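You operate a simulated robot arm through the tools that you are given. There is no shell and no other tool.

You run a simulated robot arm. Do the job below in one go: nothing can be reset, and whatever is moved stays where it is left.

JOB
Fit the steel block marked 40 in the DRIVE box and try one index.
Fine: run knob to HAND before the clear lid opens; the old block goes on the carrier rack; lid shut and locked, run knob back to RUN before the index; no jam. Set down upright: steel block. Where these are worked on the way, their far stop is far enough and under half their travel is too little: clear lid.

Only the result counts: the job must be done as asked and must still hold three seconds after the hand-in. Knocking over, shifting, dropping, spilling or breaking anything else fails it. Lids that push on must go on centred and level and be pressed home; caps that screw on are set level and turned clockwise until they are tight.

ROBOT AND FRAMES
A 7-joint arm with a fingered hand, fixed in place. Base frame: the origin is at the foot of the arm, x ahead of it, y to its left, z up. Lengths are in m, angles in degrees, forces in N, time in s.
With the tool pointing down near the work surface it reaches from about 0.2 to 0.76 m from the base axis. Its first joint turns from -166.0 to 166.0 degrees. Payload 4 kg.
The tool frame sits at the grasp point between the pads (the TCP): z along the fingers, y along the line on which they close. The tips reach 0.028 m beyond it. Largest opening 0.168 m; the body of the gripper starts 0.079 m behind the TCP. The gripper is a hand of 4 fingers: y runs from the thumb to the fingers, the wrist lies at [0, 0, -0.249] in the tool frame, and closing takes about 1.5 s.
Orientation is that of the tool frame in the base frame, as [roll, pitch, yaw] about the fixed x, y, z axes, in that order (R = Rz(yaw) Ry(pitch) Rx(roll)). With the fingers straight down and closing along the base's y, the tool's x points along the base's -x, its y along +y and its z along -z.

CONTROLS
- The arm moves only by the tool arm_command. Its argument "deltas" is a list that holds one entry, the list of rows, each a list of 7 numbers: the turn, a rotation vector about the tool's x, y, z in degrees, then the shift along the tool's x, y, z in m, then the gripper command, from -1 (shut) to 1 (fully open), values between in proportion. In form: [[[rx, ry, rz, tx, ty, tz, gripper], ...]]. A call has 1 to 20 rows; each row shifts and turns the commanded pose from where the row before left it, along the tool's axes as they then stand. A row lasts 0.2 s, in which the tool goes at most 0.05 m and 8.6 degrees; a call with a longer step from one row to the next is refused whole, and so is a gripper value outside its range. Where a pose cannot be reached the arm comes as near as it can. A force on the tool above 90 N (or 10 N above the force at the start of the call, whichever is more), or a blocked arm, ends the call early, and 0.2 s more pass. The fingers move at their own pace (about 0.153 m/s each) and stop on an object; they squeeze with about 29 N. The grip force told is the motor's: it shows also when the fingers shut on nothing. Time passes only in rows, and 0.2 s behind the last, so rows that do not move let the fingers close. It gives the time, the measured TCP pose, the force on the tool (base axes), the opening and the grip force at its end, in the units of the frame above (readings bear some noise), with the torque about the TCP (base axes, N m) and any sound that the robot's microphone picked up, and new pictures: "views" is both (left out), scene, wrist or none.
- Cameras (640 x 400 px; columns grow to the right, rows downward): "scene" is fixed at [0.2136, 0.4868, 1.7252]; the picture's right is [-0.83, -0.55, 0.00], its down [-0.36, 0.54, -0.76] and it looks along [0.42, -0.63, -0.65] (base axes); focal length 314 px, centre (320, 200). "wrist" rides on the gripper at [0.06, -0.06, -0.11] in the tool frame; the picture's right is [0.71, 0.71, 0.00], its down [-0.56, 0.56, -0.61] and it looks along [-0.43, 0.43, 0.79] (tool axes); focal length 265 px, centre (320, 200). There is no depth. A picture from a camera that has moved, and an enlarged one, comes with that camera's place and axes in the base frame and with its lens. The place of the scene camera against the robot may be out by one fixed shift of up to 0.025 m in any direction.
- slide_trunk(by): slides the trunk up (or, below 0, down) by that many m; the arm rides with it, the base frame stays. It gives what a move gives, with no picture.
- preshape(shape): the hand has 4 fingers and takes this shape, open, in about a second: jaw (thumb against the fingers, like two jaws); tri (thumb and two fingers); tip (a fingertip pinch); poke (one finger out to press); point (the index stretched); flat (the hand flat); cup (the hand cupped); fist (a fist). The gripper value then closes the fingers along that shape, each until it touches; the sizes above hold for jaw. It gives what a move gives, with no picture.
- close_up(camera, box): a new picture of the part [left, top, right, bottom] of that camera's present view, enlarged. The clock stands still meanwhile.
- finish_job(): hands the job in; it is judged then, once.

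Nothing tells you positions but the pictures and the camera data. Unless the task says otherwise, let go and move clear before handing in.

The tools are called by a JSON object that holds its "fn" and its "kwargs". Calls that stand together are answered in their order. arm_command: Moves the arm, as the interface text tells. Its arguments: {"type":"object","properties":{"deltas":{"type":"array","items":{"type":"array","items":{"type":"array","items":{"type":"number"}}}},"views":{"type":"string","enum":["both","scene","wrist","none"]}},"required":["deltas"]} The other tools are called the same way: slide_trunk (by) slides the trunk up or down; preshape (shape) gives the hand a shape; close_up (camera, box) takes an enlarged picture of a part of a camera's view; finish_job () hands the job in.

At the start:

```text
clock: 0.0
tool_pos: [0.4066, -0.1671, 1.2768]
tool_rot: [-180.0, 0.2, 180.0]
contact_force: [0.3, 0.3, 0.7]
torque: [-0.03, -0.01, -0.02]
opening: 0.1683
grip_force: 0.0
shape: jaw
trunk travel left (down, up): [-0.59, 0.0]
```

scene: 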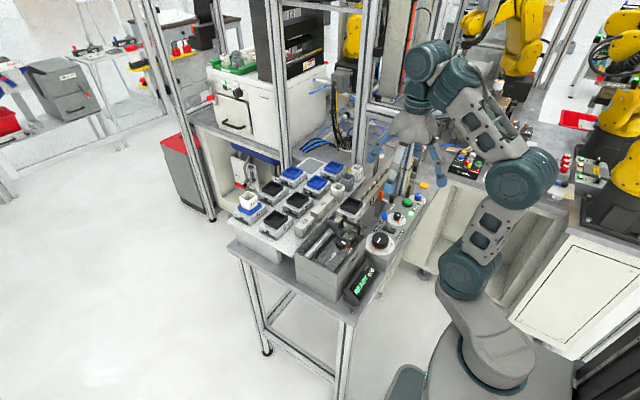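
wrist: 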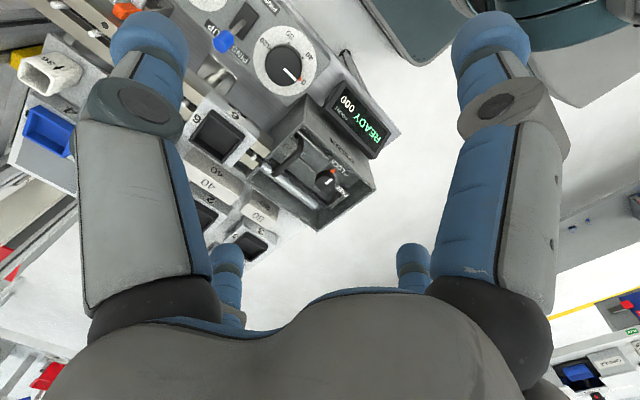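

I see a bench with trays, a clear-lidded box with a knob, a dial and a READY display. I'll take enlarged pictures first to find the DRIVE box, the blocks and the rack.

{"fn": "close_up", "kwargs": {"camera": "scene", "box": [220, 150, 440, 310]}}

{"fn": "close_up", "kwargs": {"camera": "scene", "box": [290, 200, 400, 310]}}

{"fn": "close_up", "kwargs": {"camera": "wrist", "box": [180, 0, 400, 270]}}

```text
2.50 times, centred on (330, 230) of scene
camera zoom: at [0.2136, 0.4868, 1.7252], right [-0.83, -0.55, 0.0], down [-0.36, 0.54, -0.76], along [0.42, -0.63, -0.65], focal length 786 px, centre (295, 125)
```

zoom: 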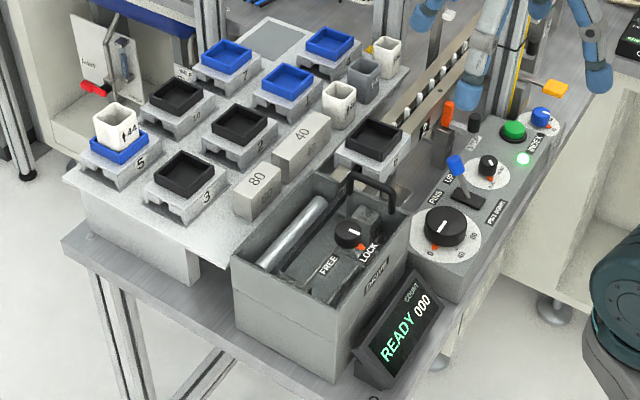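

```text
3.64 times, centred on (345, 255) of scene
camera zoom: at [0.2136, 0.4868, 1.7252], right [-0.83, -0.55, 0.0], down [-0.36, 0.54, -0.76], along [0.42, -0.63, -0.65], focal length 1142 px, centre (229, 0)
```

zoom: 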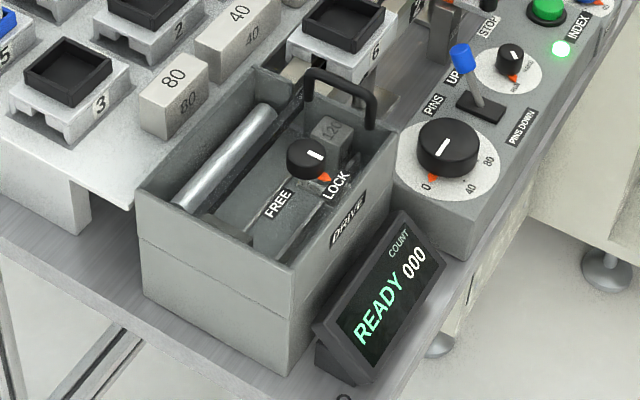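

```text
1.48 times, centred on (290, 135) of wrist
camera zoom: at [0.3463, -0.2265, 1.3852], right [-0.71, 0.71, 0.0], down [0.56, 0.56, 0.61], along [0.44, 0.43, -0.79], focal length 393 px, centre (364, 296)
```

zoom: 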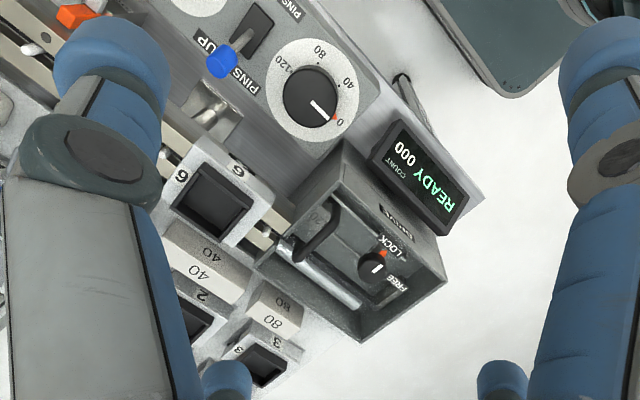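

The DRIVE box holds a block marked 120 under a clear lid with a LOCK/FREE knob; 40 and 80 blocks lie next to it, and a control panel is to the right. I'll zoom in further on the labels.

{"fn": "close_up", "kwargs": {"camera": "scene", "box": [370, 170, 450, 260]}}

{"fn": "close_up", "kwargs": {"camera": "scene", "box": [320, 210, 400, 260]}}

{"fn": "close_up", "kwargs": {"camera": "scene", "box": [230, 155, 370, 245]}}

{"fn": "close_up", "kwargs": {"camera": "wrist", "box": [180, 0, 320, 90]}}

{"fn": "close_up", "kwargs": {"camera": "wrist", "box": [230, 90, 390, 240]}}

{"fn": "close_up", "kwargs": {"camera": "wrist", "box": [0, 0, 140, 200]}}

```text
4.44 times, centred on (410, 215) of scene
camera zoom: at [0.2136, 0.4868, 1.7252], right [-0.83, -0.55, 0.0], down [-0.36, 0.54, -0.76], along [0.42, -0.63, -0.65], focal length 1396 px, centre (-80, 133)
```

zoom: 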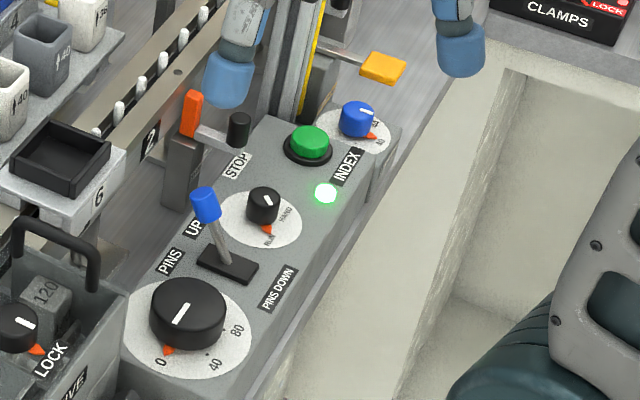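

```text
8.00 times, centred on (360, 235) of scene
camera zoom: at [0.2136, 0.4868, 1.7252], right [-0.83, -0.55, 0.0], down [-0.36, 0.54, -0.76], along [0.42, -0.63, -0.65], focal length 2514 px, centre (0, -80)
```

zoom: 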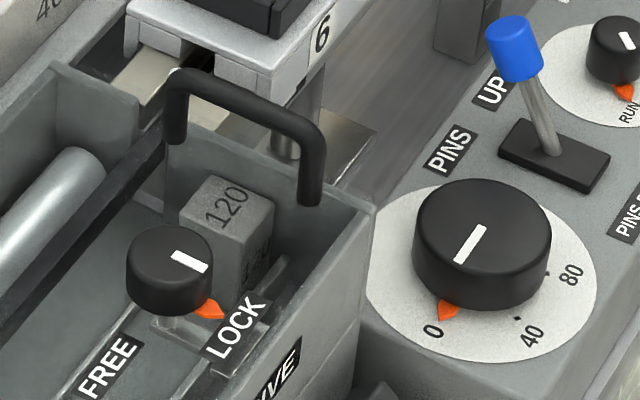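

```text
4.44 times, centred on (300, 200) of scene
camera zoom: at [0.2136, 0.4868, 1.7252], right [-0.83, -0.55, 0.0], down [-0.36, 0.54, -0.76], along [0.42, -0.63, -0.65], focal length 1396 px, centre (409, 200)
```

zoom: 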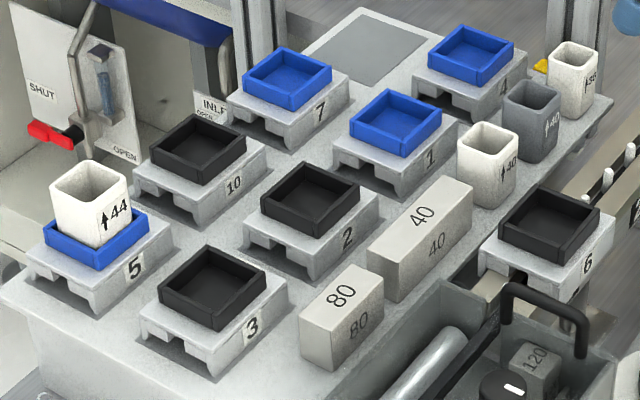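

```text
4.44 times, centred on (250, 45) of wrist
camera zoom: at [0.3463, -0.2265, 1.3852], right [-0.71, 0.71, 0.0], down [0.56, 0.56, 0.61], along [0.44, 0.43, -0.79], focal length 1180 px, centre (631, 889)
```

zoom: 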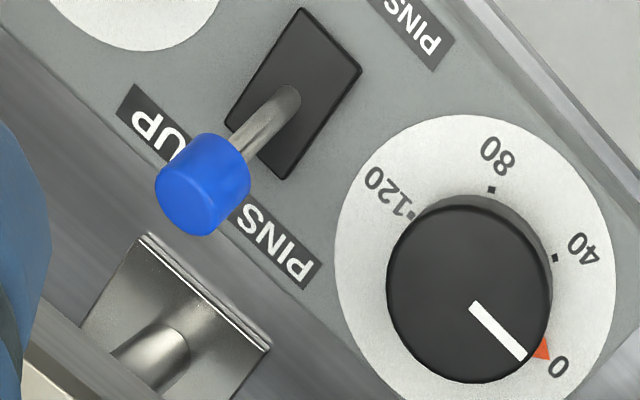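

```text
2.67 times, centred on (310, 165) of wrist
camera zoom: at [0.3463, -0.2265, 1.3852], right [-0.71, 0.71, 0.0], down [0.56, 0.56, 0.61], along [0.44, 0.43, -0.79], focal length 708 px, centre (347, 293)
```

zoom: 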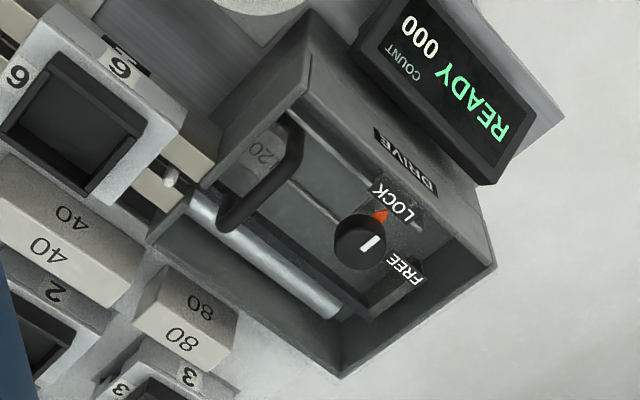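

```text
2.00 times, centred on (70, 100) of wrist
camera zoom: at [0.3463, -0.2265, 1.3852], right [-0.71, 0.71, 0.0], down [0.56, 0.56, 0.61], along [0.44, 0.43, -0.79], focal length 531 px, centre (820, 400)
```

zoom: 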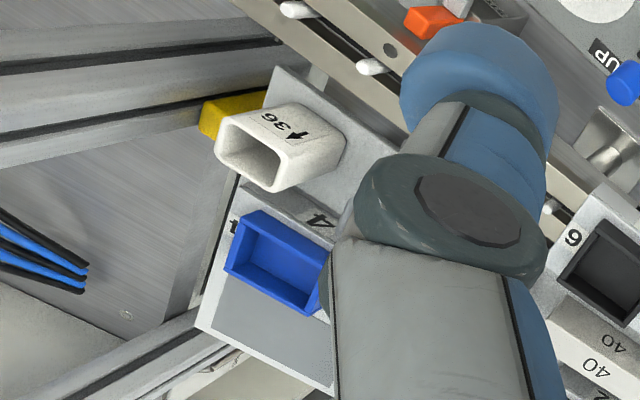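

The panel seems to run along −y at about x=0.43, z≈0.97, the DRIVE box sits around (0.50, −0.06), and the rack lies beyond x≈0.6. I'll move the wrist camera over the panel to read the labels and measure positions.

{"fn": "arm_command", "kwargs": {"deltas": [[[0, 0, 0, -0.018, -0.044, 0, 1], [0, 0, 0, -0.018, -0.044, 0, 1], [0, 0, 0, -0.018, -0.044, 0, 1], [0, 0, 0, 0, 0, 0, 1]]], "views": "both"}}

{"fn": "close_up", "kwargs": {"camera": "wrist", "box": [180, 0, 460, 200]}}

{"fn": "close_up", "kwargs": {"camera": "wrist", "box": [220, 0, 340, 90]}}

{"fn": "close_up", "kwargs": {"camera": "wrist", "box": [0, 0, 200, 130]}}

```text
clock: 1.0
tool_pos: [0.4413, -0.2875, 1.2679]
tool_rot: [-179.9, 0.2, -179.8]
contact_force: [-0.1, -0.4, -0.5]
torque: [0.02, 0.02, 0.0]
opening: 0.1679
grip_force: 0.0
shape: jaw
out of reach, approached as far as the arm can: row 3
trunk travel left (down, up): [-0.59, 0.0]
camera wrist: at [0.3813, -0.3478, 1.3774], right [-0.71, 0.71, 0.0], down [0.56, 0.56, 0.62], along [0.44, 0.43, -0.79], focal length 265 px, centre (320, 200)
```

scene: 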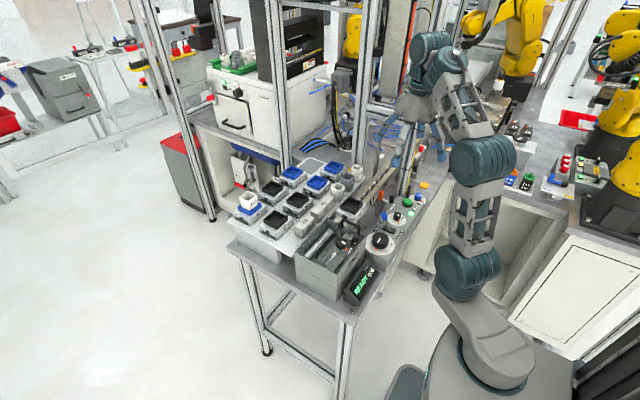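
wrist: 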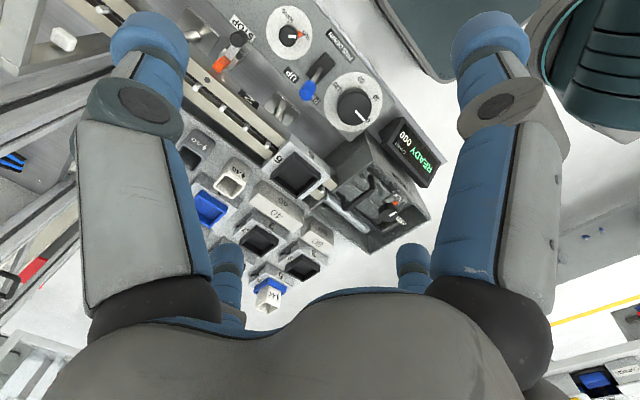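

```text
2.00 times, centred on (320, 100) of wrist
camera zoom: at [0.3813, -0.3478, 1.3774], right [-0.71, 0.71, 0.0], down [0.56, 0.56, 0.62], along [0.44, 0.43, -0.79], focal length 531 px, centre (320, 400)
```

zoom: 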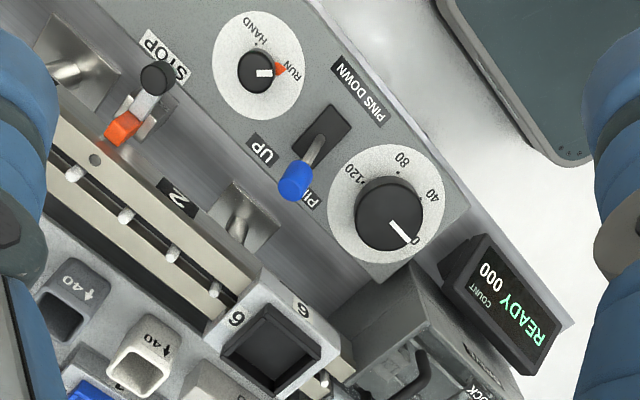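

```text
4.44 times, centred on (280, 45) of wrist
camera zoom: at [0.3813, -0.3478, 1.3774], right [-0.71, 0.71, 0.0], down [0.56, 0.56, 0.62], along [0.44, 0.43, -0.79], focal length 1180 px, centre (498, 889)
```

zoom: 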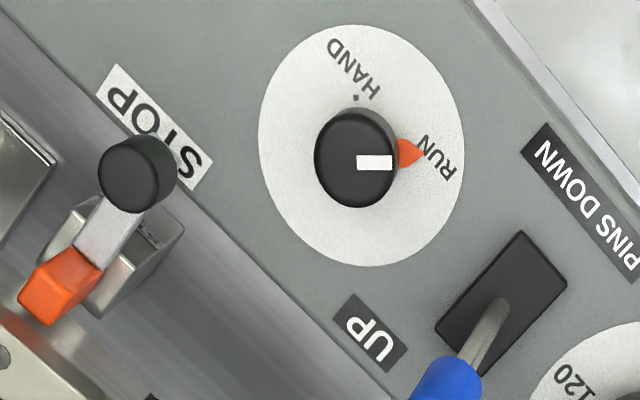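

```text
3.08 times, centred on (100, 65) of wrist
camera zoom: at [0.3813, -0.3478, 1.3774], right [-0.71, 0.71, 0.0], down [0.56, 0.56, 0.62], along [0.44, 0.43, -0.79], focal length 817 px, centre (997, 615)
```

zoom: 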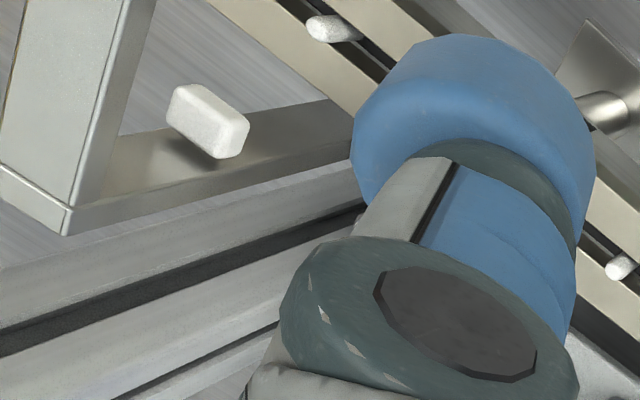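

Panel labels are readable: the RUN/HAND knob, the PINS lever (up), the STOP lever and the handwheel dial at 0. Next I'll check the surroundings (posts, hand) before lowering.

{"fn": "close_up", "kwargs": {"camera": "scene", "box": [340, 80, 480, 210]}}

{"fn": "close_up", "kwargs": {"camera": "scene", "box": [290, 130, 450, 230]}}

{"fn": "close_up", "kwargs": {"camera": "wrist", "box": [240, 100, 460, 260]}}

{"fn": "close_up", "kwargs": {"camera": "wrist", "box": [180, 120, 340, 320]}}

```text
3.08 times, centred on (410, 145) of scene
camera zoom: at [0.2136, 0.4868, 1.7252], right [-0.83, -0.55, 0.0], down [-0.36, 0.54, -0.76], along [0.42, -0.63, -0.65], focal length 967 px, centre (43, 369)
```

zoom: 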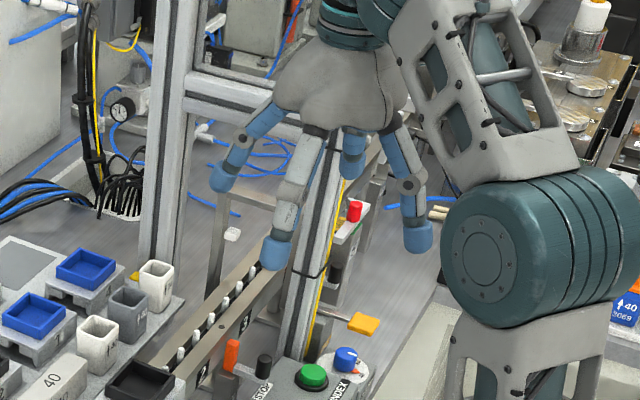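

```text
4.00 times, centred on (370, 180) of scene
camera zoom: at [0.2136, 0.4868, 1.7252], right [-0.83, -0.55, 0.0], down [-0.36, 0.54, -0.76], along [0.42, -0.63, -0.65], focal length 1257 px, centre (120, 280)
```

zoom: 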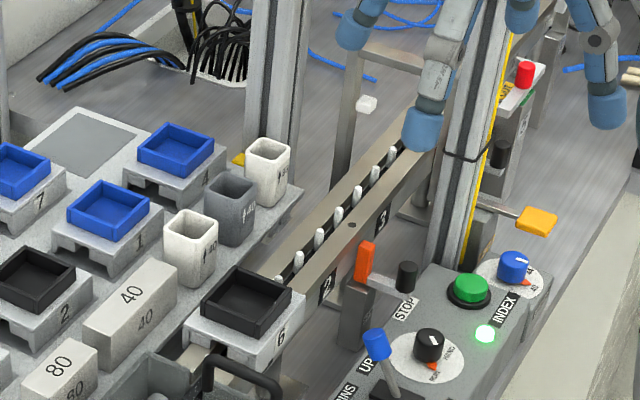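

```text
2.50 times, centred on (350, 180) of wrist
camera zoom: at [0.3813, -0.3478, 1.3774], right [-0.71, 0.71, 0.0], down [0.56, 0.56, 0.62], along [0.44, 0.43, -0.79], focal length 664 px, centre (245, 250)
```

zoom: 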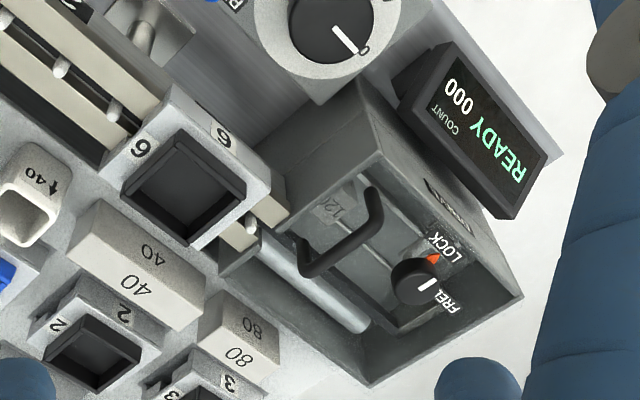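

```text
2.00 times, centred on (260, 220) of wrist
camera zoom: at [0.3813, -0.3478, 1.3774], right [-0.71, 0.71, 0.0], down [0.56, 0.56, 0.62], along [0.44, 0.43, -0.79], focal length 531 px, centre (440, 160)
```

zoom: 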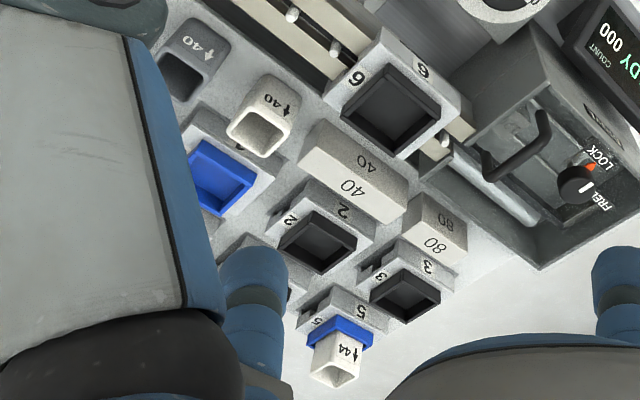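

Two aluminium posts stand behind the INDEX button, around y≈−0.5, so I'll keep clear of them. I'll move the wrist camera over the DRIVE box and lower the trunk for a closer look at the lid.

{"fn": "arm_command", "kwargs": {"deltas": [[[0, 0, 0, -0.005, 0.045, 0, 1], [0, 0, 0, -0.008, 0.045, 0, 1], [0, 0, 0, -0.008, 0.045, 0, 1], [0, 0, 0, -0.008, 0.045, 0, 1], [0, 0, 0, -0.008, 0.03, 0, 1], [0, 0, 0, 0, 0, 0, 1]]], "views": "none"}}

{"fn": "slide_trunk", "kwargs": {"by": -0.1}}

{"fn": "close_up", "kwargs": {"camera": "wrist", "box": [0, 0, 640, 400]}}

{"fn": "close_up", "kwargs": {"camera": "wrist", "box": [200, 40, 440, 260]}}

```text
clock: 2.4
tool_pos: [0.4755, -0.077, 1.2676]
tool_rot: [-180.0, 0.1, 180.0]
contact_force: [0.2, 0.4, -0.7]
torque: [0.0, 0.01, 0.01]
opening: 0.1678
grip_force: 0.0
shape: jaw
trunk travel left (down, up): [-0.59, 0.0]
```

```text
clock: 3.7
tool_pos: [0.475, -0.076, 1.1673]
tool_rot: [-180.0, 0.1, 180.0]
contact_force: [0.2, 0.3, 0.5]
torque: [0.01, 0.01, -0.03]
opening: 0.1679
grip_force: 0.1
shape: jaw
trunk travel left (down, up): [-0.49, 0.1]
```

```text
1.00 times, centred on (320, 200) of wrist (not enlarged: the box is as wide or as high as the picture)
camera zoom: at [0.4143, -0.1371, 1.2767], right [-0.71, 0.71, 0.0], down [0.56, 0.56, 0.61], along [0.44, 0.43, -0.79], focal length 265 px, centre (320, 200)
```

zoom: 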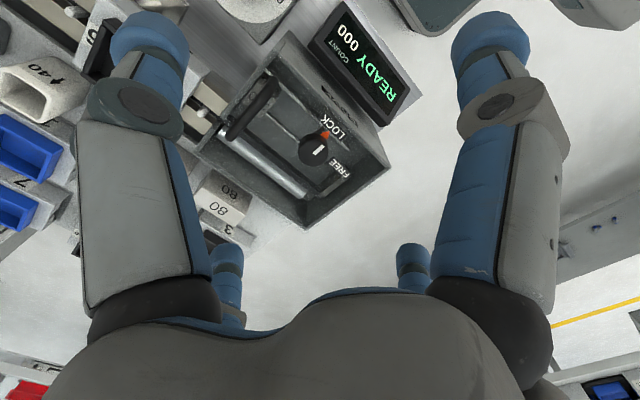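

```text
1.82 times, centred on (320, 150) of wrist
camera zoom: at [0.4143, -0.1371, 1.2767], right [-0.71, 0.71, 0.0], down [0.56, 0.56, 0.61], along [0.44, 0.43, -0.79], focal length 483 px, centre (320, 291)
```

zoom: 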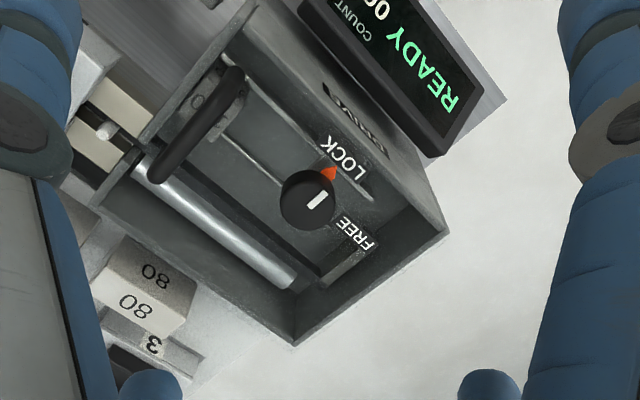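

The box is seen from above: rod on the +x side, knob at the +y end, handle at the −y end. I want to see how the lid hinges, so I'll zoom in more.

{"fn": "close_up", "kwargs": {"camera": "wrist", "box": [215, 60, 315, 140]}}

{"fn": "close_up", "kwargs": {"camera": "wrist", "box": [280, 110, 390, 230]}}

{"fn": "close_up", "kwargs": {"camera": "scene", "box": [280, 200, 400, 300]}}

```text
5.00 times, centred on (265, 100) of wrist
camera zoom: at [0.4143, -0.1371, 1.2767], right [-0.71, 0.71, 0.0], down [0.56, 0.56, 0.61], along [0.44, 0.43, -0.79], focal length 1327 px, centre (595, 700)
```

zoom: 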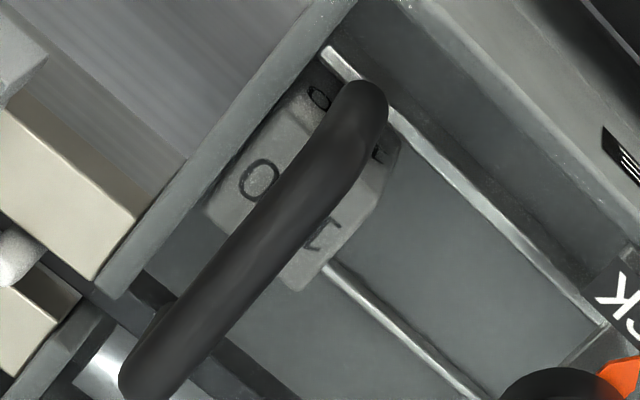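

```text
3.33 times, centred on (335, 170) of wrist
camera zoom: at [0.4143, -0.1371, 1.2767], right [-0.71, 0.71, 0.0], down [0.56, 0.56, 0.61], along [0.44, 0.43, -0.79], focal length 885 px, centre (270, 300)
```

zoom: 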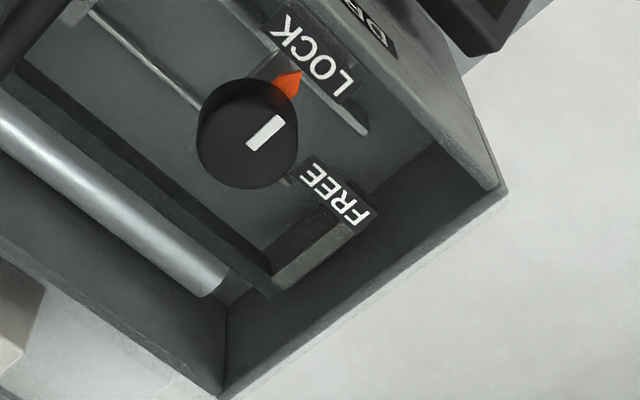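

```text
4.00 times, centred on (340, 250) of scene
camera zoom: at [0.2136, 0.4868, 1.7252], right [-0.83, -0.55, 0.0], down [-0.36, 0.54, -0.76], along [0.42, -0.63, -0.65], focal length 1257 px, centre (240, 0)
```

zoom: 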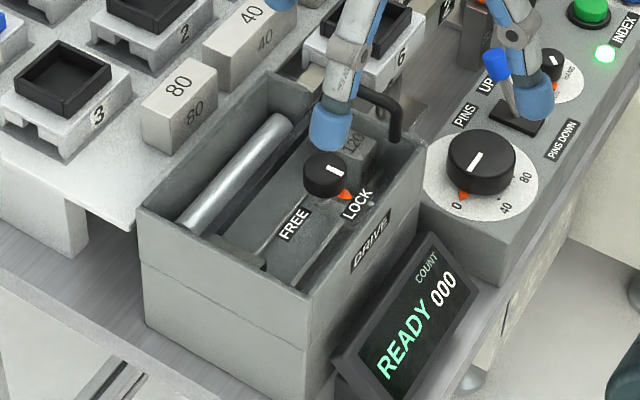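

The lock knob top is at about (0.513, −0.049, 1.020), and LOCK→FREE is a clockwise quarter turn seen from above. I'll get closer to see how the lid is hinged.

{"fn": "arm_command", "kwargs": {"deltas": [[[0, 0, 0, 0.01, -0.02, 0.03, 1], [0, 0, 0, 0.0, -0.02, 0.03, 1], [0, 0, 0, 0, 0, 0.01, 1]]], "views": "wrist"}}

{"fn": "close_up", "kwargs": {"camera": "wrist", "box": [200, 0, 400, 130]}}

{"fn": "close_up", "kwargs": {"camera": "wrist", "box": [230, 100, 430, 240]}}

```text
clock: 4.5
tool_pos: [0.4633, -0.1164, 1.0957]
tool_rot: [-180.0, 0.1, 179.9]
contact_force: [-1.0, -0.1, -0.4]
torque: [0.01, -0.03, 0.02]
opening: 0.1676
grip_force: 0.1
shape: jaw
trunk travel left (down, up): [-0.49, 0.1]
camera wrist: at [0.4032, -0.1769, 1.2058], right [-0.71, 0.71, 0.0], down [0.56, 0.56, 0.61], along [0.43, 0.43, -0.79], focal length 265 px, centre (320, 200)
```

wrist: 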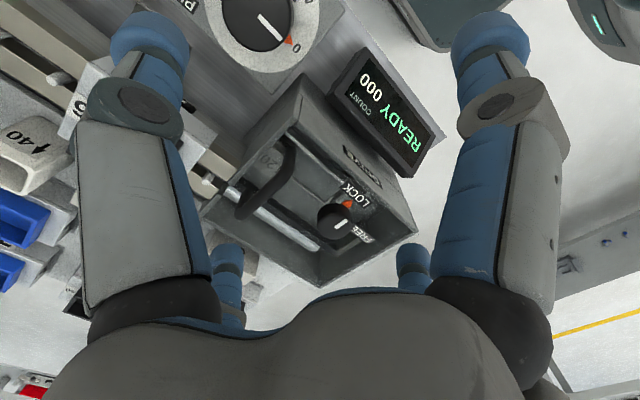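

```text
3.08 times, centred on (300, 65) of wrist
camera zoom: at [0.4032, -0.1769, 1.2058], right [-0.71, 0.71, 0.0], down [0.56, 0.56, 0.61], along [0.43, 0.43, -0.79], focal length 817 px, centre (382, 615)
```

zoom: 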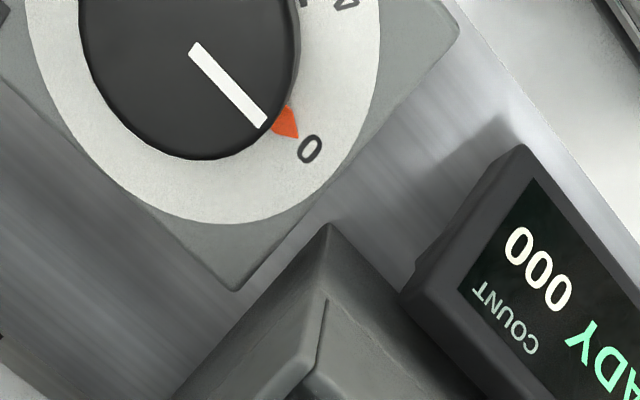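

```text
2.86 times, centred on (330, 170) of wrist
camera zoom: at [0.4032, -0.1769, 1.2058], right [-0.71, 0.71, 0.0], down [0.56, 0.56, 0.61], along [0.43, 0.43, -0.79], focal length 758 px, centre (291, 286)
```

zoom: 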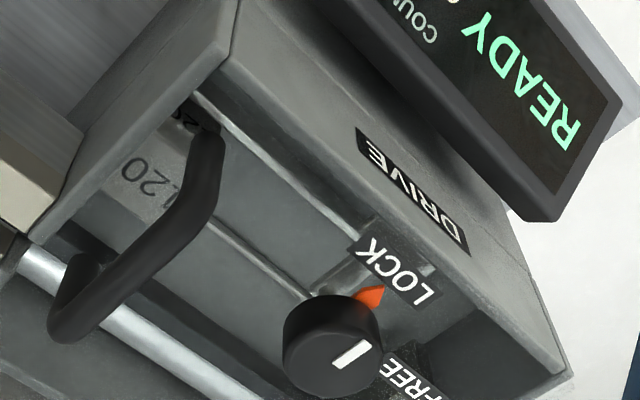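

The lid itself is nearly invisible. The close-ups are re-rendered in detail, so I'll zoom the scene camera hard onto the lid edges.

{"fn": "close_up", "kwargs": {"camera": "scene", "box": [300, 225, 345, 275]}}

{"fn": "close_up", "kwargs": {"camera": "scene", "box": [325, 215, 375, 255]}}

{"fn": "close_up", "kwargs": {"camera": "scene", "box": [290, 215, 380, 280]}}

```text
8.00 times, centred on (322, 250) of scene
camera zoom: at [0.2136, 0.4868, 1.7252], right [-0.83, -0.55, 0.0], down [-0.36, 0.54, -0.76], along [0.42, -0.63, -0.65], focal length 2514 px, centre (300, -200)
```

zoom: 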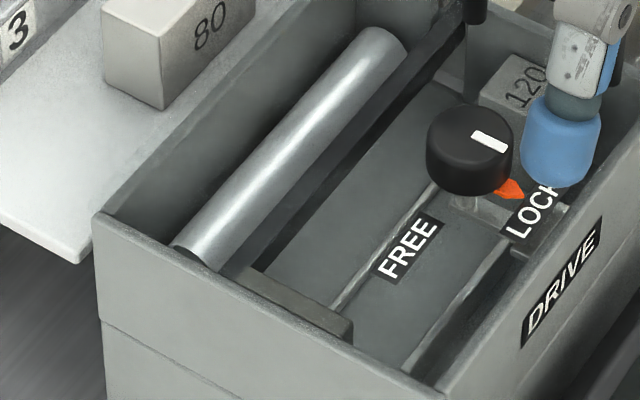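

```text
10.00 times, centred on (350, 235) of scene
camera zoom: at [0.2136, 0.4868, 1.7252], right [-0.83, -0.55, 0.0], down [-0.36, 0.54, -0.76], along [0.42, -0.63, -0.65], focal length 3142 px, centre (20, -150)
```

zoom: 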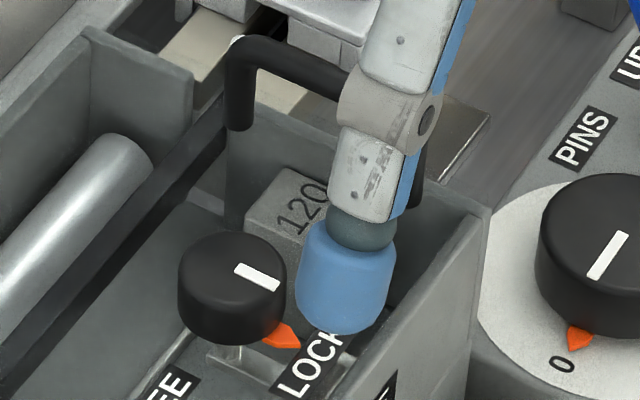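

```text
6.15 times, centred on (335, 248) of scene
camera zoom: at [0.2136, 0.4868, 1.7252], right [-0.83, -0.55, 0.0], down [-0.36, 0.54, -0.76], along [0.42, -0.63, -0.65], focal length 1934 px, centre (228, -92)
```

zoom: 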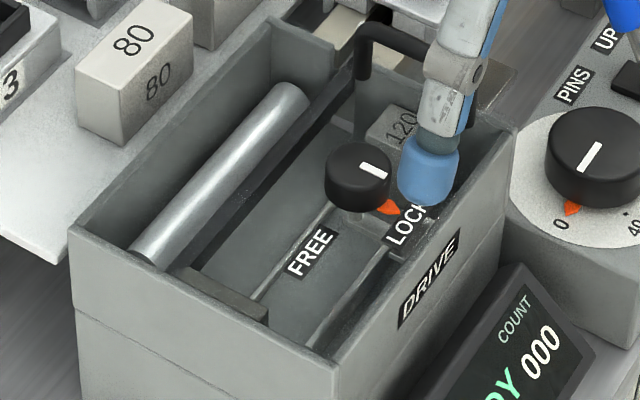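

The layout is clear now: an open box holding a channel with the 120 block at its −y end, and a cross arm on the moving beam at the +y end. I'll raise the hand and try its shapes to learn how the fingers sit.

{"fn": "arm_command", "kwargs": {"deltas": [[[0, 0, 0, 0.02, 0, -0.045, 1], [0, 0, 0, 0.02, 0, -0.045, 1], [0, 0, 0, 0, 0, -0.02, 1], [0, 0, 0, 0, 0, 0, -1], [0, 0, 0, 0, 0, 0, -1], [0, 0, 0, 0, 0, 0, -1], [0, 0, 0, 0, 0, 0, -1], [0, 0, 0, 0, 0, 0, -1], [0, 0, 0, 0, 0, 0, -1], [0, 0, 0, 0, 0, 0, -1], [0, 0, 0, 0, 0, 0, -1]]], "views": "both"}}

{"fn": "close_up", "kwargs": {"camera": "scene", "box": [350, 90, 500, 250]}}

```text
clock: 6.9
tool_pos: [0.428, -0.1162, 1.1756]
tool_rot: [-180.0, 0.1, 180.0]
contact_force: [-0.1, -0.1, 0.3]
torque: [0.0, 0.01, 0.0]
opening: 0.0
grip_force: 28.9
shape: jaw
out of reach, approached as far as the arm can: row 2, 3
trunk travel left (down, up): [-0.49, 0.1]
camera wrist: at [0.369, -0.1761, 1.2853], right [-0.71, 0.71, 0.0], down [0.56, 0.56, 0.62], along [0.44, 0.43, -0.79], focal length 265 px, centre (320, 200)
```

scene: 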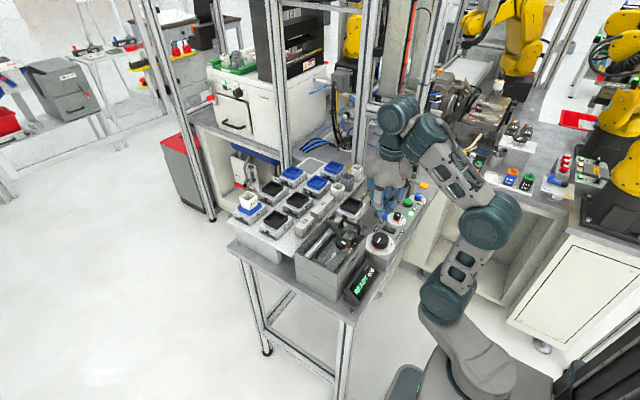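
wrist: 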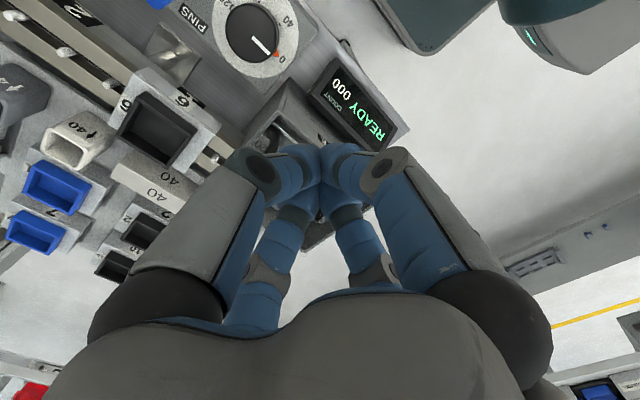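

```text
2.50 times, centred on (425, 170) of scene
camera zoom: at [0.2136, 0.4868, 1.7252], right [-0.83, -0.55, 0.0], down [-0.36, 0.54, -0.76], along [0.42, -0.63, -0.65], focal length 786 px, centre (58, 275)
```

zoom: 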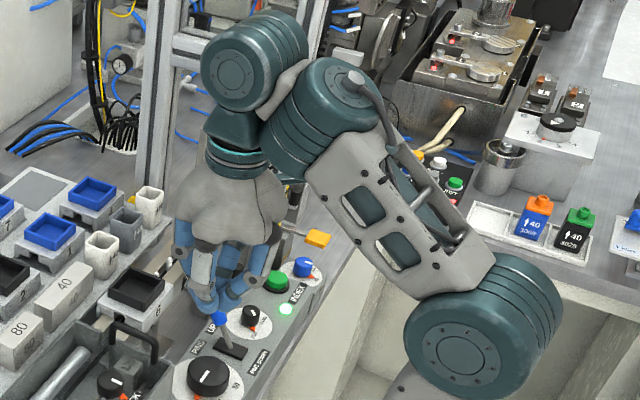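

In jaw the four fingers close radially. I'll look at the tip and tri shapes too.

{"fn": "preshape", "kwargs": {"shape": "tip"}}

{"fn": "close_up", "kwargs": {"camera": "wrist", "box": [0, 0, 640, 400]}}

{"fn": "close_up", "kwargs": {"camera": "scene", "box": [350, 90, 500, 250]}}

{"fn": "preshape", "kwargs": {"shape": "tri"}}

{"fn": "close_up", "kwargs": {"camera": "wrist", "box": [0, 0, 640, 400]}}

{"fn": "close_up", "kwargs": {"camera": "scene", "box": [350, 90, 500, 250]}}

{"fn": "preshape", "kwargs": {"shape": "poke"}}

{"fn": "close_up", "kwargs": {"camera": "wrist", "box": [0, 0, 640, 400]}}

{"fn": "close_up", "kwargs": {"camera": "scene", "box": [350, 90, 500, 250]}}

```text
clock: 7.8
tool_pos: [0.4298, -0.1152, 1.1752]
tool_rot: [180.0, 0.1, 179.9]
contact_force: [-0.4, 0.6, 0.8]
torque: [0.03, 0.02, -0.01]
opening: 0.1678
grip_force: 0.0
shape: tip
trunk travel left (down, up): [-0.49, 0.1]
```

```text
1.00 times, centred on (320, 200) of wrist (not enlarged: the box is as wide or as high as the picture)
camera zoom: at [0.369, -0.1761, 1.2853], right [-0.71, 0.71, 0.0], down [0.56, 0.56, 0.62], along [0.44, 0.43, -0.79], focal length 265 px, centre (320, 200)
```

zoom: 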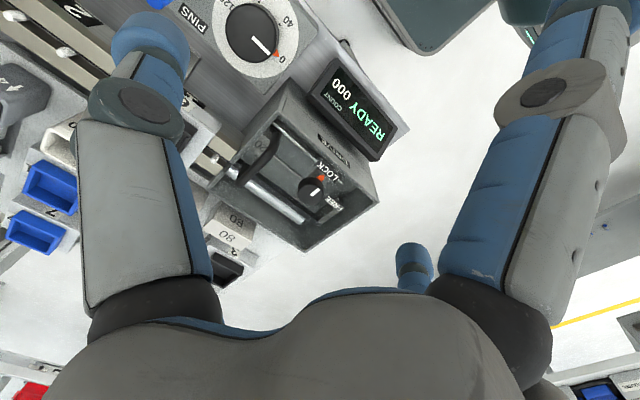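

```text
2.50 times, centred on (425, 170) of scene
camera zoom: at [0.2136, 0.4868, 1.7252], right [-0.83, -0.55, 0.0], down [-0.36, 0.54, -0.76], along [0.42, -0.63, -0.65], focal length 786 px, centre (58, 275)
```

zoom: 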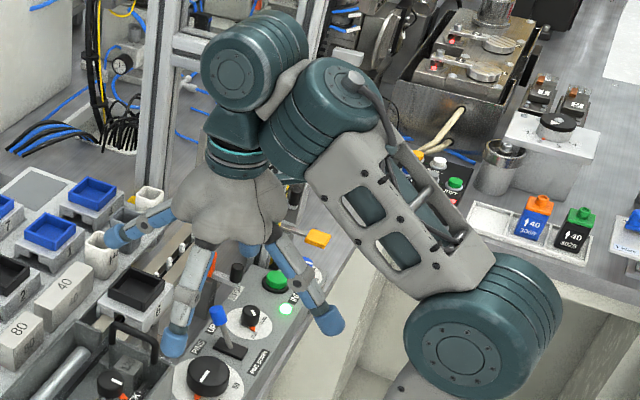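

```text
clock: 8.7
tool_pos: [0.43, -0.1172, 1.1761]
tool_rot: [180.0, 0.0, 180.0]
contact_force: [-0.7, 0.2, 0.3]
torque: [0.02, 0.01, 0.03]
opening: 0.168
grip_force: 0.0
shape: tri
trunk travel left (down, up): [-0.49, 0.1]
```

```text
1.00 times, centred on (320, 200) of wrist (not enlarged: the box is as wide or as high as the picture)
camera zoom: at [0.369, -0.1761, 1.2853], right [-0.71, 0.71, 0.0], down [0.56, 0.56, 0.62], along [0.44, 0.43, -0.79], focal length 265 px, centre (320, 200)
```

zoom: 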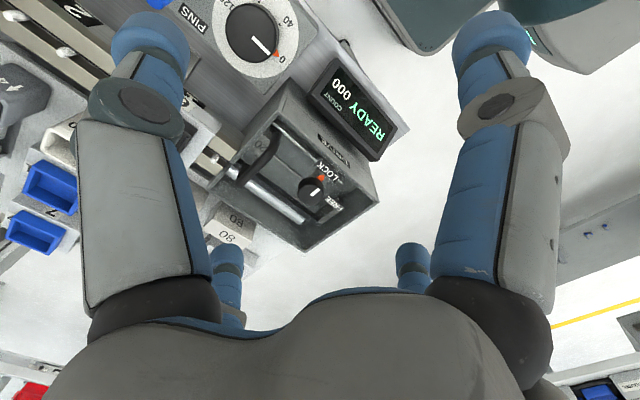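

```text
2.50 times, centred on (425, 170) of scene
camera zoom: at [0.2136, 0.4868, 1.7252], right [-0.83, -0.55, 0.0], down [-0.36, 0.54, -0.76], along [0.42, -0.63, -0.65], focal length 786 px, centre (58, 275)
```

zoom: 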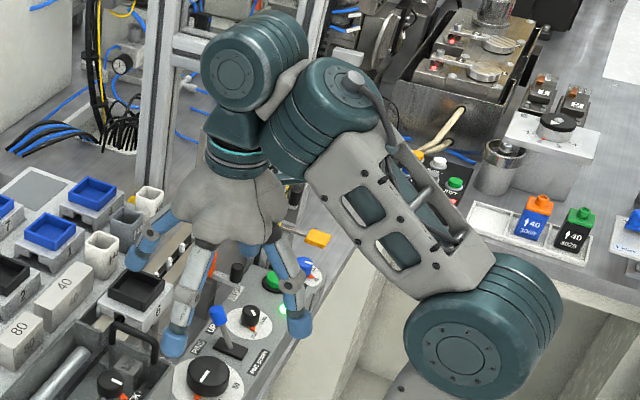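

```text
clock: 9.6
tool_pos: [0.4292, -0.1162, 1.1754]
tool_rot: [179.9, 0.1, 180.0]
contact_force: [-0.2, -0.6, 0.8]
torque: [0.01, 0.01, 0.02]
opening: 0.0001
grip_force: 0.2
shape: poke
trunk travel left (down, up): [-0.49, 0.1]
```

```text
1.00 times, centred on (320, 200) of wrist (not enlarged: the box is as wide or as high as the picture)
camera zoom: at [0.369, -0.1761, 1.2853], right [-0.71, 0.71, 0.0], down [0.56, 0.56, 0.62], along [0.44, 0.43, -0.79], focal length 265 px, centre (320, 200)
```

zoom: 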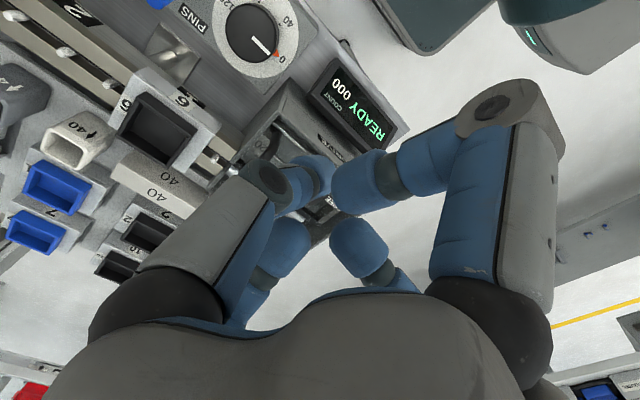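

```text
2.50 times, centred on (425, 170) of scene
camera zoom: at [0.2136, 0.4868, 1.7252], right [-0.83, -0.55, 0.0], down [-0.36, 0.54, -0.76], along [0.42, -0.63, -0.65], focal length 786 px, centre (58, 275)
```

zoom: 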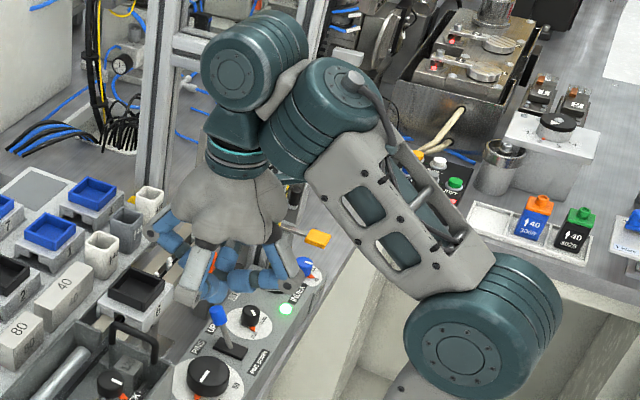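

In tip, the ±x fingers splay away and only the thumb and the opposing finger (along tool y) pinch. I'll close it in the air to see whether it stays that way.

{"fn": "preshape", "kwargs": {"shape": "tip"}}

{"fn": "arm_command", "kwargs": {"deltas": [[[0, 0, 0, 0, 0, 0, -0.6], [0, 0, 0, 0, 0, 0, -0.6], [0, 0, 0, 0, 0, 0, -0.6], [0, 0, 0, 0, 0, 0, -0.6], [0, 0, 0, 0, 0, 0, -0.6]]], "views": "wrist"}}

{"fn": "close_up", "kwargs": {"camera": "scene", "box": [350, 90, 500, 250]}}

```text
clock: 10.5
tool_pos: [0.4292, -0.1167, 1.1759]
tool_rot: [-180.0, 0.1, -179.9]
contact_force: [-0.3, 0.0, 0.9]
torque: [-0.01, -0.04, -0.01]
opening: 0.1679
grip_force: 0.1
shape: tip
trunk travel left (down, up): [-0.49, 0.1]
```

```text
clock: 11.7
tool_pos: [0.4294, -0.1161, 1.1751]
tool_rot: [-180.0, 0.1, 179.9]
contact_force: [0.7, 0.5, -0.7]
torque: [0.03, -0.01, 0.0]
opening: 0.034
grip_force: 0.1
shape: tip
trunk travel left (down, up): [-0.49, 0.1]
camera wrist: at [0.369, -0.1761, 1.2853], right [-0.71, 0.71, 0.0], down [0.56, 0.56, 0.62], along [0.44, 0.43, -0.79], focal length 265 px, centre (320, 200)
```

wrist: 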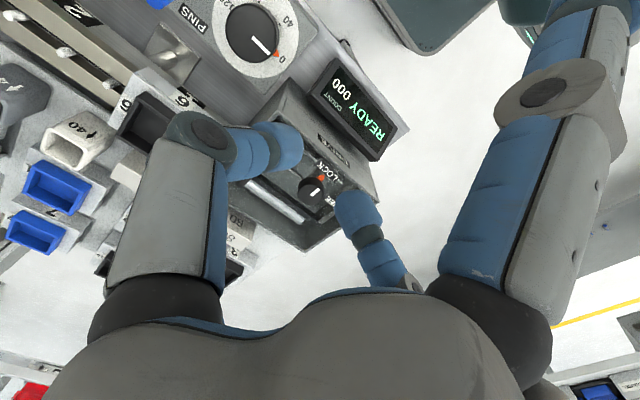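

```text
2.50 times, centred on (425, 170) of scene
camera zoom: at [0.2136, 0.4868, 1.7252], right [-0.83, -0.55, 0.0], down [-0.36, 0.54, -0.76], along [0.42, -0.63, -0.65], focal length 786 px, centre (58, 275)
```

zoom: 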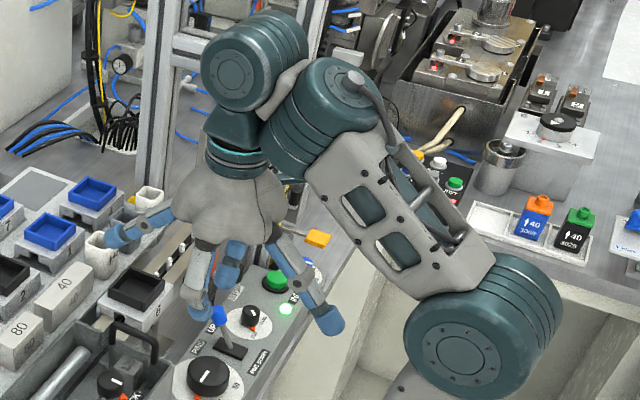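

Tip keeps the side fingers splayed out, while jaw pre-closed is compact and good for knobs. I'll set jaw and move over the RUN/HAND knob for a precise look.

{"fn": "preshape", "kwargs": {"shape": "jaw"}}

{"fn": "arm_command", "kwargs": {"deltas": [[[0, 0, 0, -0.002, -0.04, 0.011, 1], [0, 0, 0, -0.002, -0.04, 0.011, 1], [0, 0, 0, -0.002, -0.04, 0.011, 1], [0, 0, 0, -0.002, -0.04, 0.011, 1], [0, 0, 0, -0.002, -0.03, 0.011, 1], [0, 0, 0, 0, 0, 0, 1]]], "views": "wrist"}}

{"fn": "close_up", "kwargs": {"camera": "wrist", "box": [200, 0, 440, 150]}}

```text
clock: 12.6
tool_pos: [0.4291, -0.1155, 1.175]
tool_rot: [-179.9, 0.2, 179.9]
contact_force: [0.5, 0.2, -0.8]
torque: [-0.02, 0.01, 0.0]
opening: 0.1676
grip_force: 0.0
shape: jaw
trunk travel left (down, up): [-0.49, 0.1]
```

```text
clock: 14.0
tool_pos: [0.4396, -0.306, 1.1179]
tool_rot: [-180.0, 0.0, 180.0]
contact_force: [0.8, -0.3, 0.8]
torque: [0.03, 0.01, 0.02]
opening: 0.1681
grip_force: 0.0
shape: jaw
trunk travel left (down, up): [-0.49, 0.1]
camera wrist: at [0.378, -0.3663, 1.2273], right [-0.71, 0.71, 0.0], down [0.56, 0.56, 0.61], along [0.44, 0.43, -0.79], focal length 265 px, centre (320, 200)
```

wrist: 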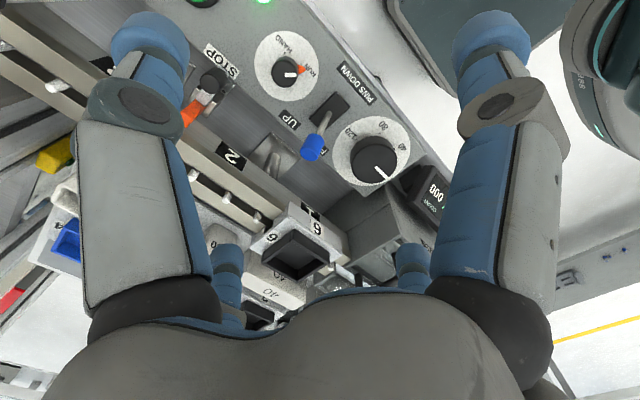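

```text
2.67 times, centred on (320, 75) of wrist
camera zoom: at [0.378, -0.3663, 1.2273], right [-0.71, 0.71, 0.0], down [0.56, 0.56, 0.61], along [0.44, 0.43, -0.79], focal length 708 px, centre (320, 533)
```

zoom: 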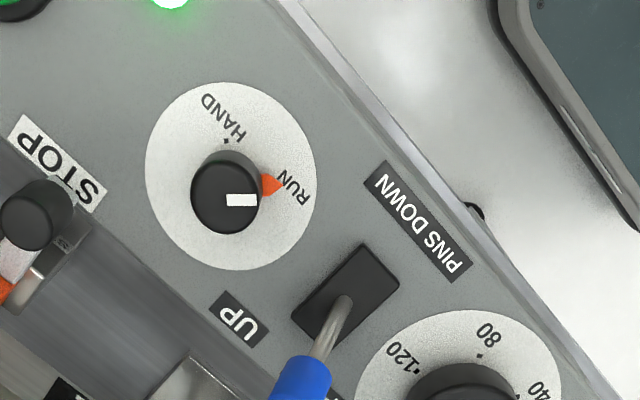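

The knob is near (0.444, −0.348), with its top somewhere around 0.94–0.96. I'll move directly above it and refine the measurement.

{"fn": "arm_command", "kwargs": {"deltas": [[[0, 0, 0, -0.002, -0.021, 0.03, 1], [0, 0, 0, -0.002, -0.021, 0.025, 1], [0, 0, 0, 0, 0, 0, 1]]], "views": "wrist"}}

{"fn": "close_up", "kwargs": {"camera": "wrist", "box": [240, 60, 400, 180]}}

{"fn": "close_up", "kwargs": {"camera": "wrist", "box": [200, 0, 360, 100]}}

```text
clock: 14.8
tool_pos: [0.4428, -0.3488, 1.0634]
tool_rot: [179.9, 0.1, 180.0]
contact_force: [-0.1, 0.0, -0.1]
torque: [0.02, -0.04, 0.01]
opening: 0.1681
grip_force: 0.0
shape: jaw
trunk travel left (down, up): [-0.49, 0.1]
camera wrist: at [0.3824, -0.4085, 1.1731], right [-0.71, 0.71, 0.0], down [0.56, 0.56, 0.61], along [0.44, 0.43, -0.79], focal length 265 px, centre (320, 200)
```

wrist: 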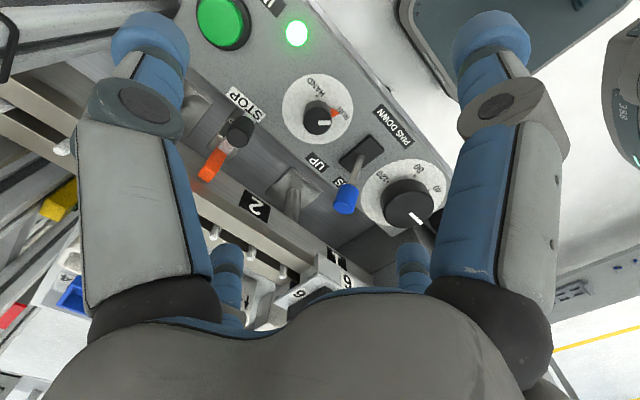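

```text
3.33 times, centred on (320, 120) of wrist
camera zoom: at [0.3824, -0.4085, 1.1731], right [-0.71, 0.71, 0.0], down [0.56, 0.56, 0.61], along [0.44, 0.43, -0.79], focal length 885 px, centre (320, 467)
```

zoom: 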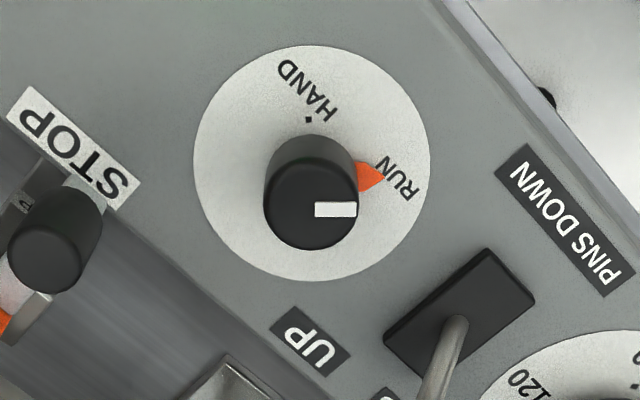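

```text
4.00 times, centred on (280, 50) of wrist
camera zoom: at [0.3824, -0.4085, 1.1731], right [-0.71, 0.71, 0.0], down [0.56, 0.56, 0.61], along [0.44, 0.43, -0.79], focal length 1062 px, centre (480, 800)
```

zoom: 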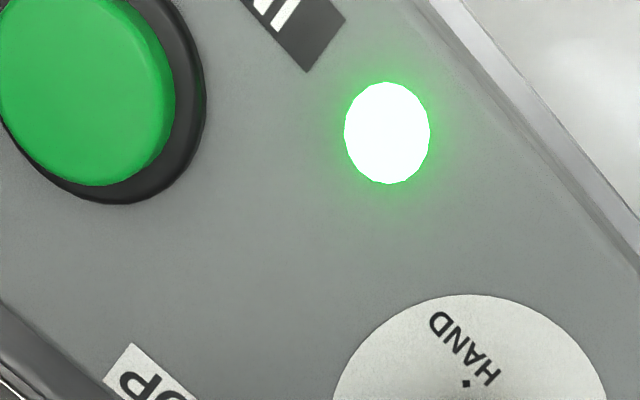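

Knob top is at (0.447, −0.3475, 0.945) and the panel surface is about z=0.912. The STOP lever and PINS lever are close by, so I'll measure them carefully before going down.

{"fn": "close_up", "kwargs": {"camera": "wrist", "box": [190, 100, 290, 190]}}

{"fn": "close_up", "kwargs": {"camera": "wrist", "box": [310, 120, 440, 230]}}

{"fn": "close_up", "kwargs": {"camera": "scene", "box": [370, 180, 430, 230]}}

```text
4.44 times, centred on (240, 145) of wrist
camera zoom: at [0.3824, -0.4085, 1.1731], right [-0.71, 0.71, 0.0], down [0.56, 0.56, 0.61], along [0.44, 0.43, -0.79], focal length 1180 px, centre (676, 444)
```

zoom: 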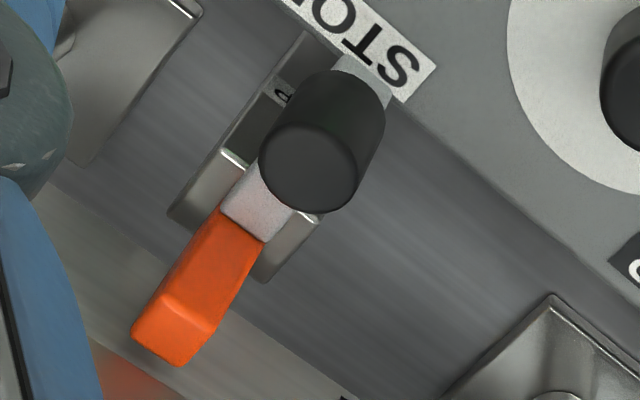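

```text
3.64 times, centred on (375, 175) of wrist
camera zoom: at [0.3824, -0.4085, 1.1731], right [-0.71, 0.71, 0.0], down [0.56, 0.56, 0.61], along [0.44, 0.43, -0.79], focal length 965 px, centre (120, 291)
```

zoom: 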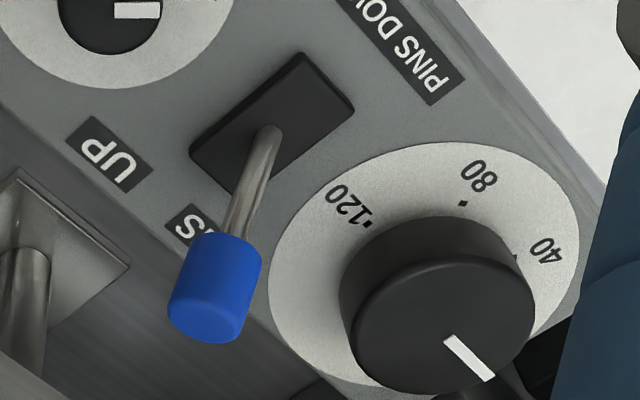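

```text
8.00 times, centred on (400, 205) of scene
camera zoom: at [0.2136, 0.4868, 1.7252], right [-0.83, -0.55, 0.0], down [-0.36, 0.54, -0.76], along [0.42, -0.63, -0.65], focal length 2514 px, centre (-320, 160)
```

zoom: 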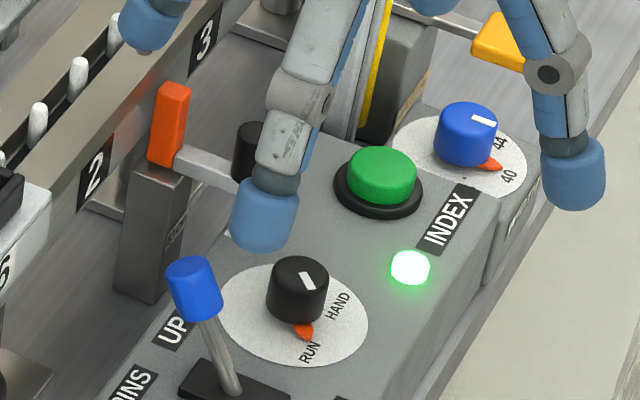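

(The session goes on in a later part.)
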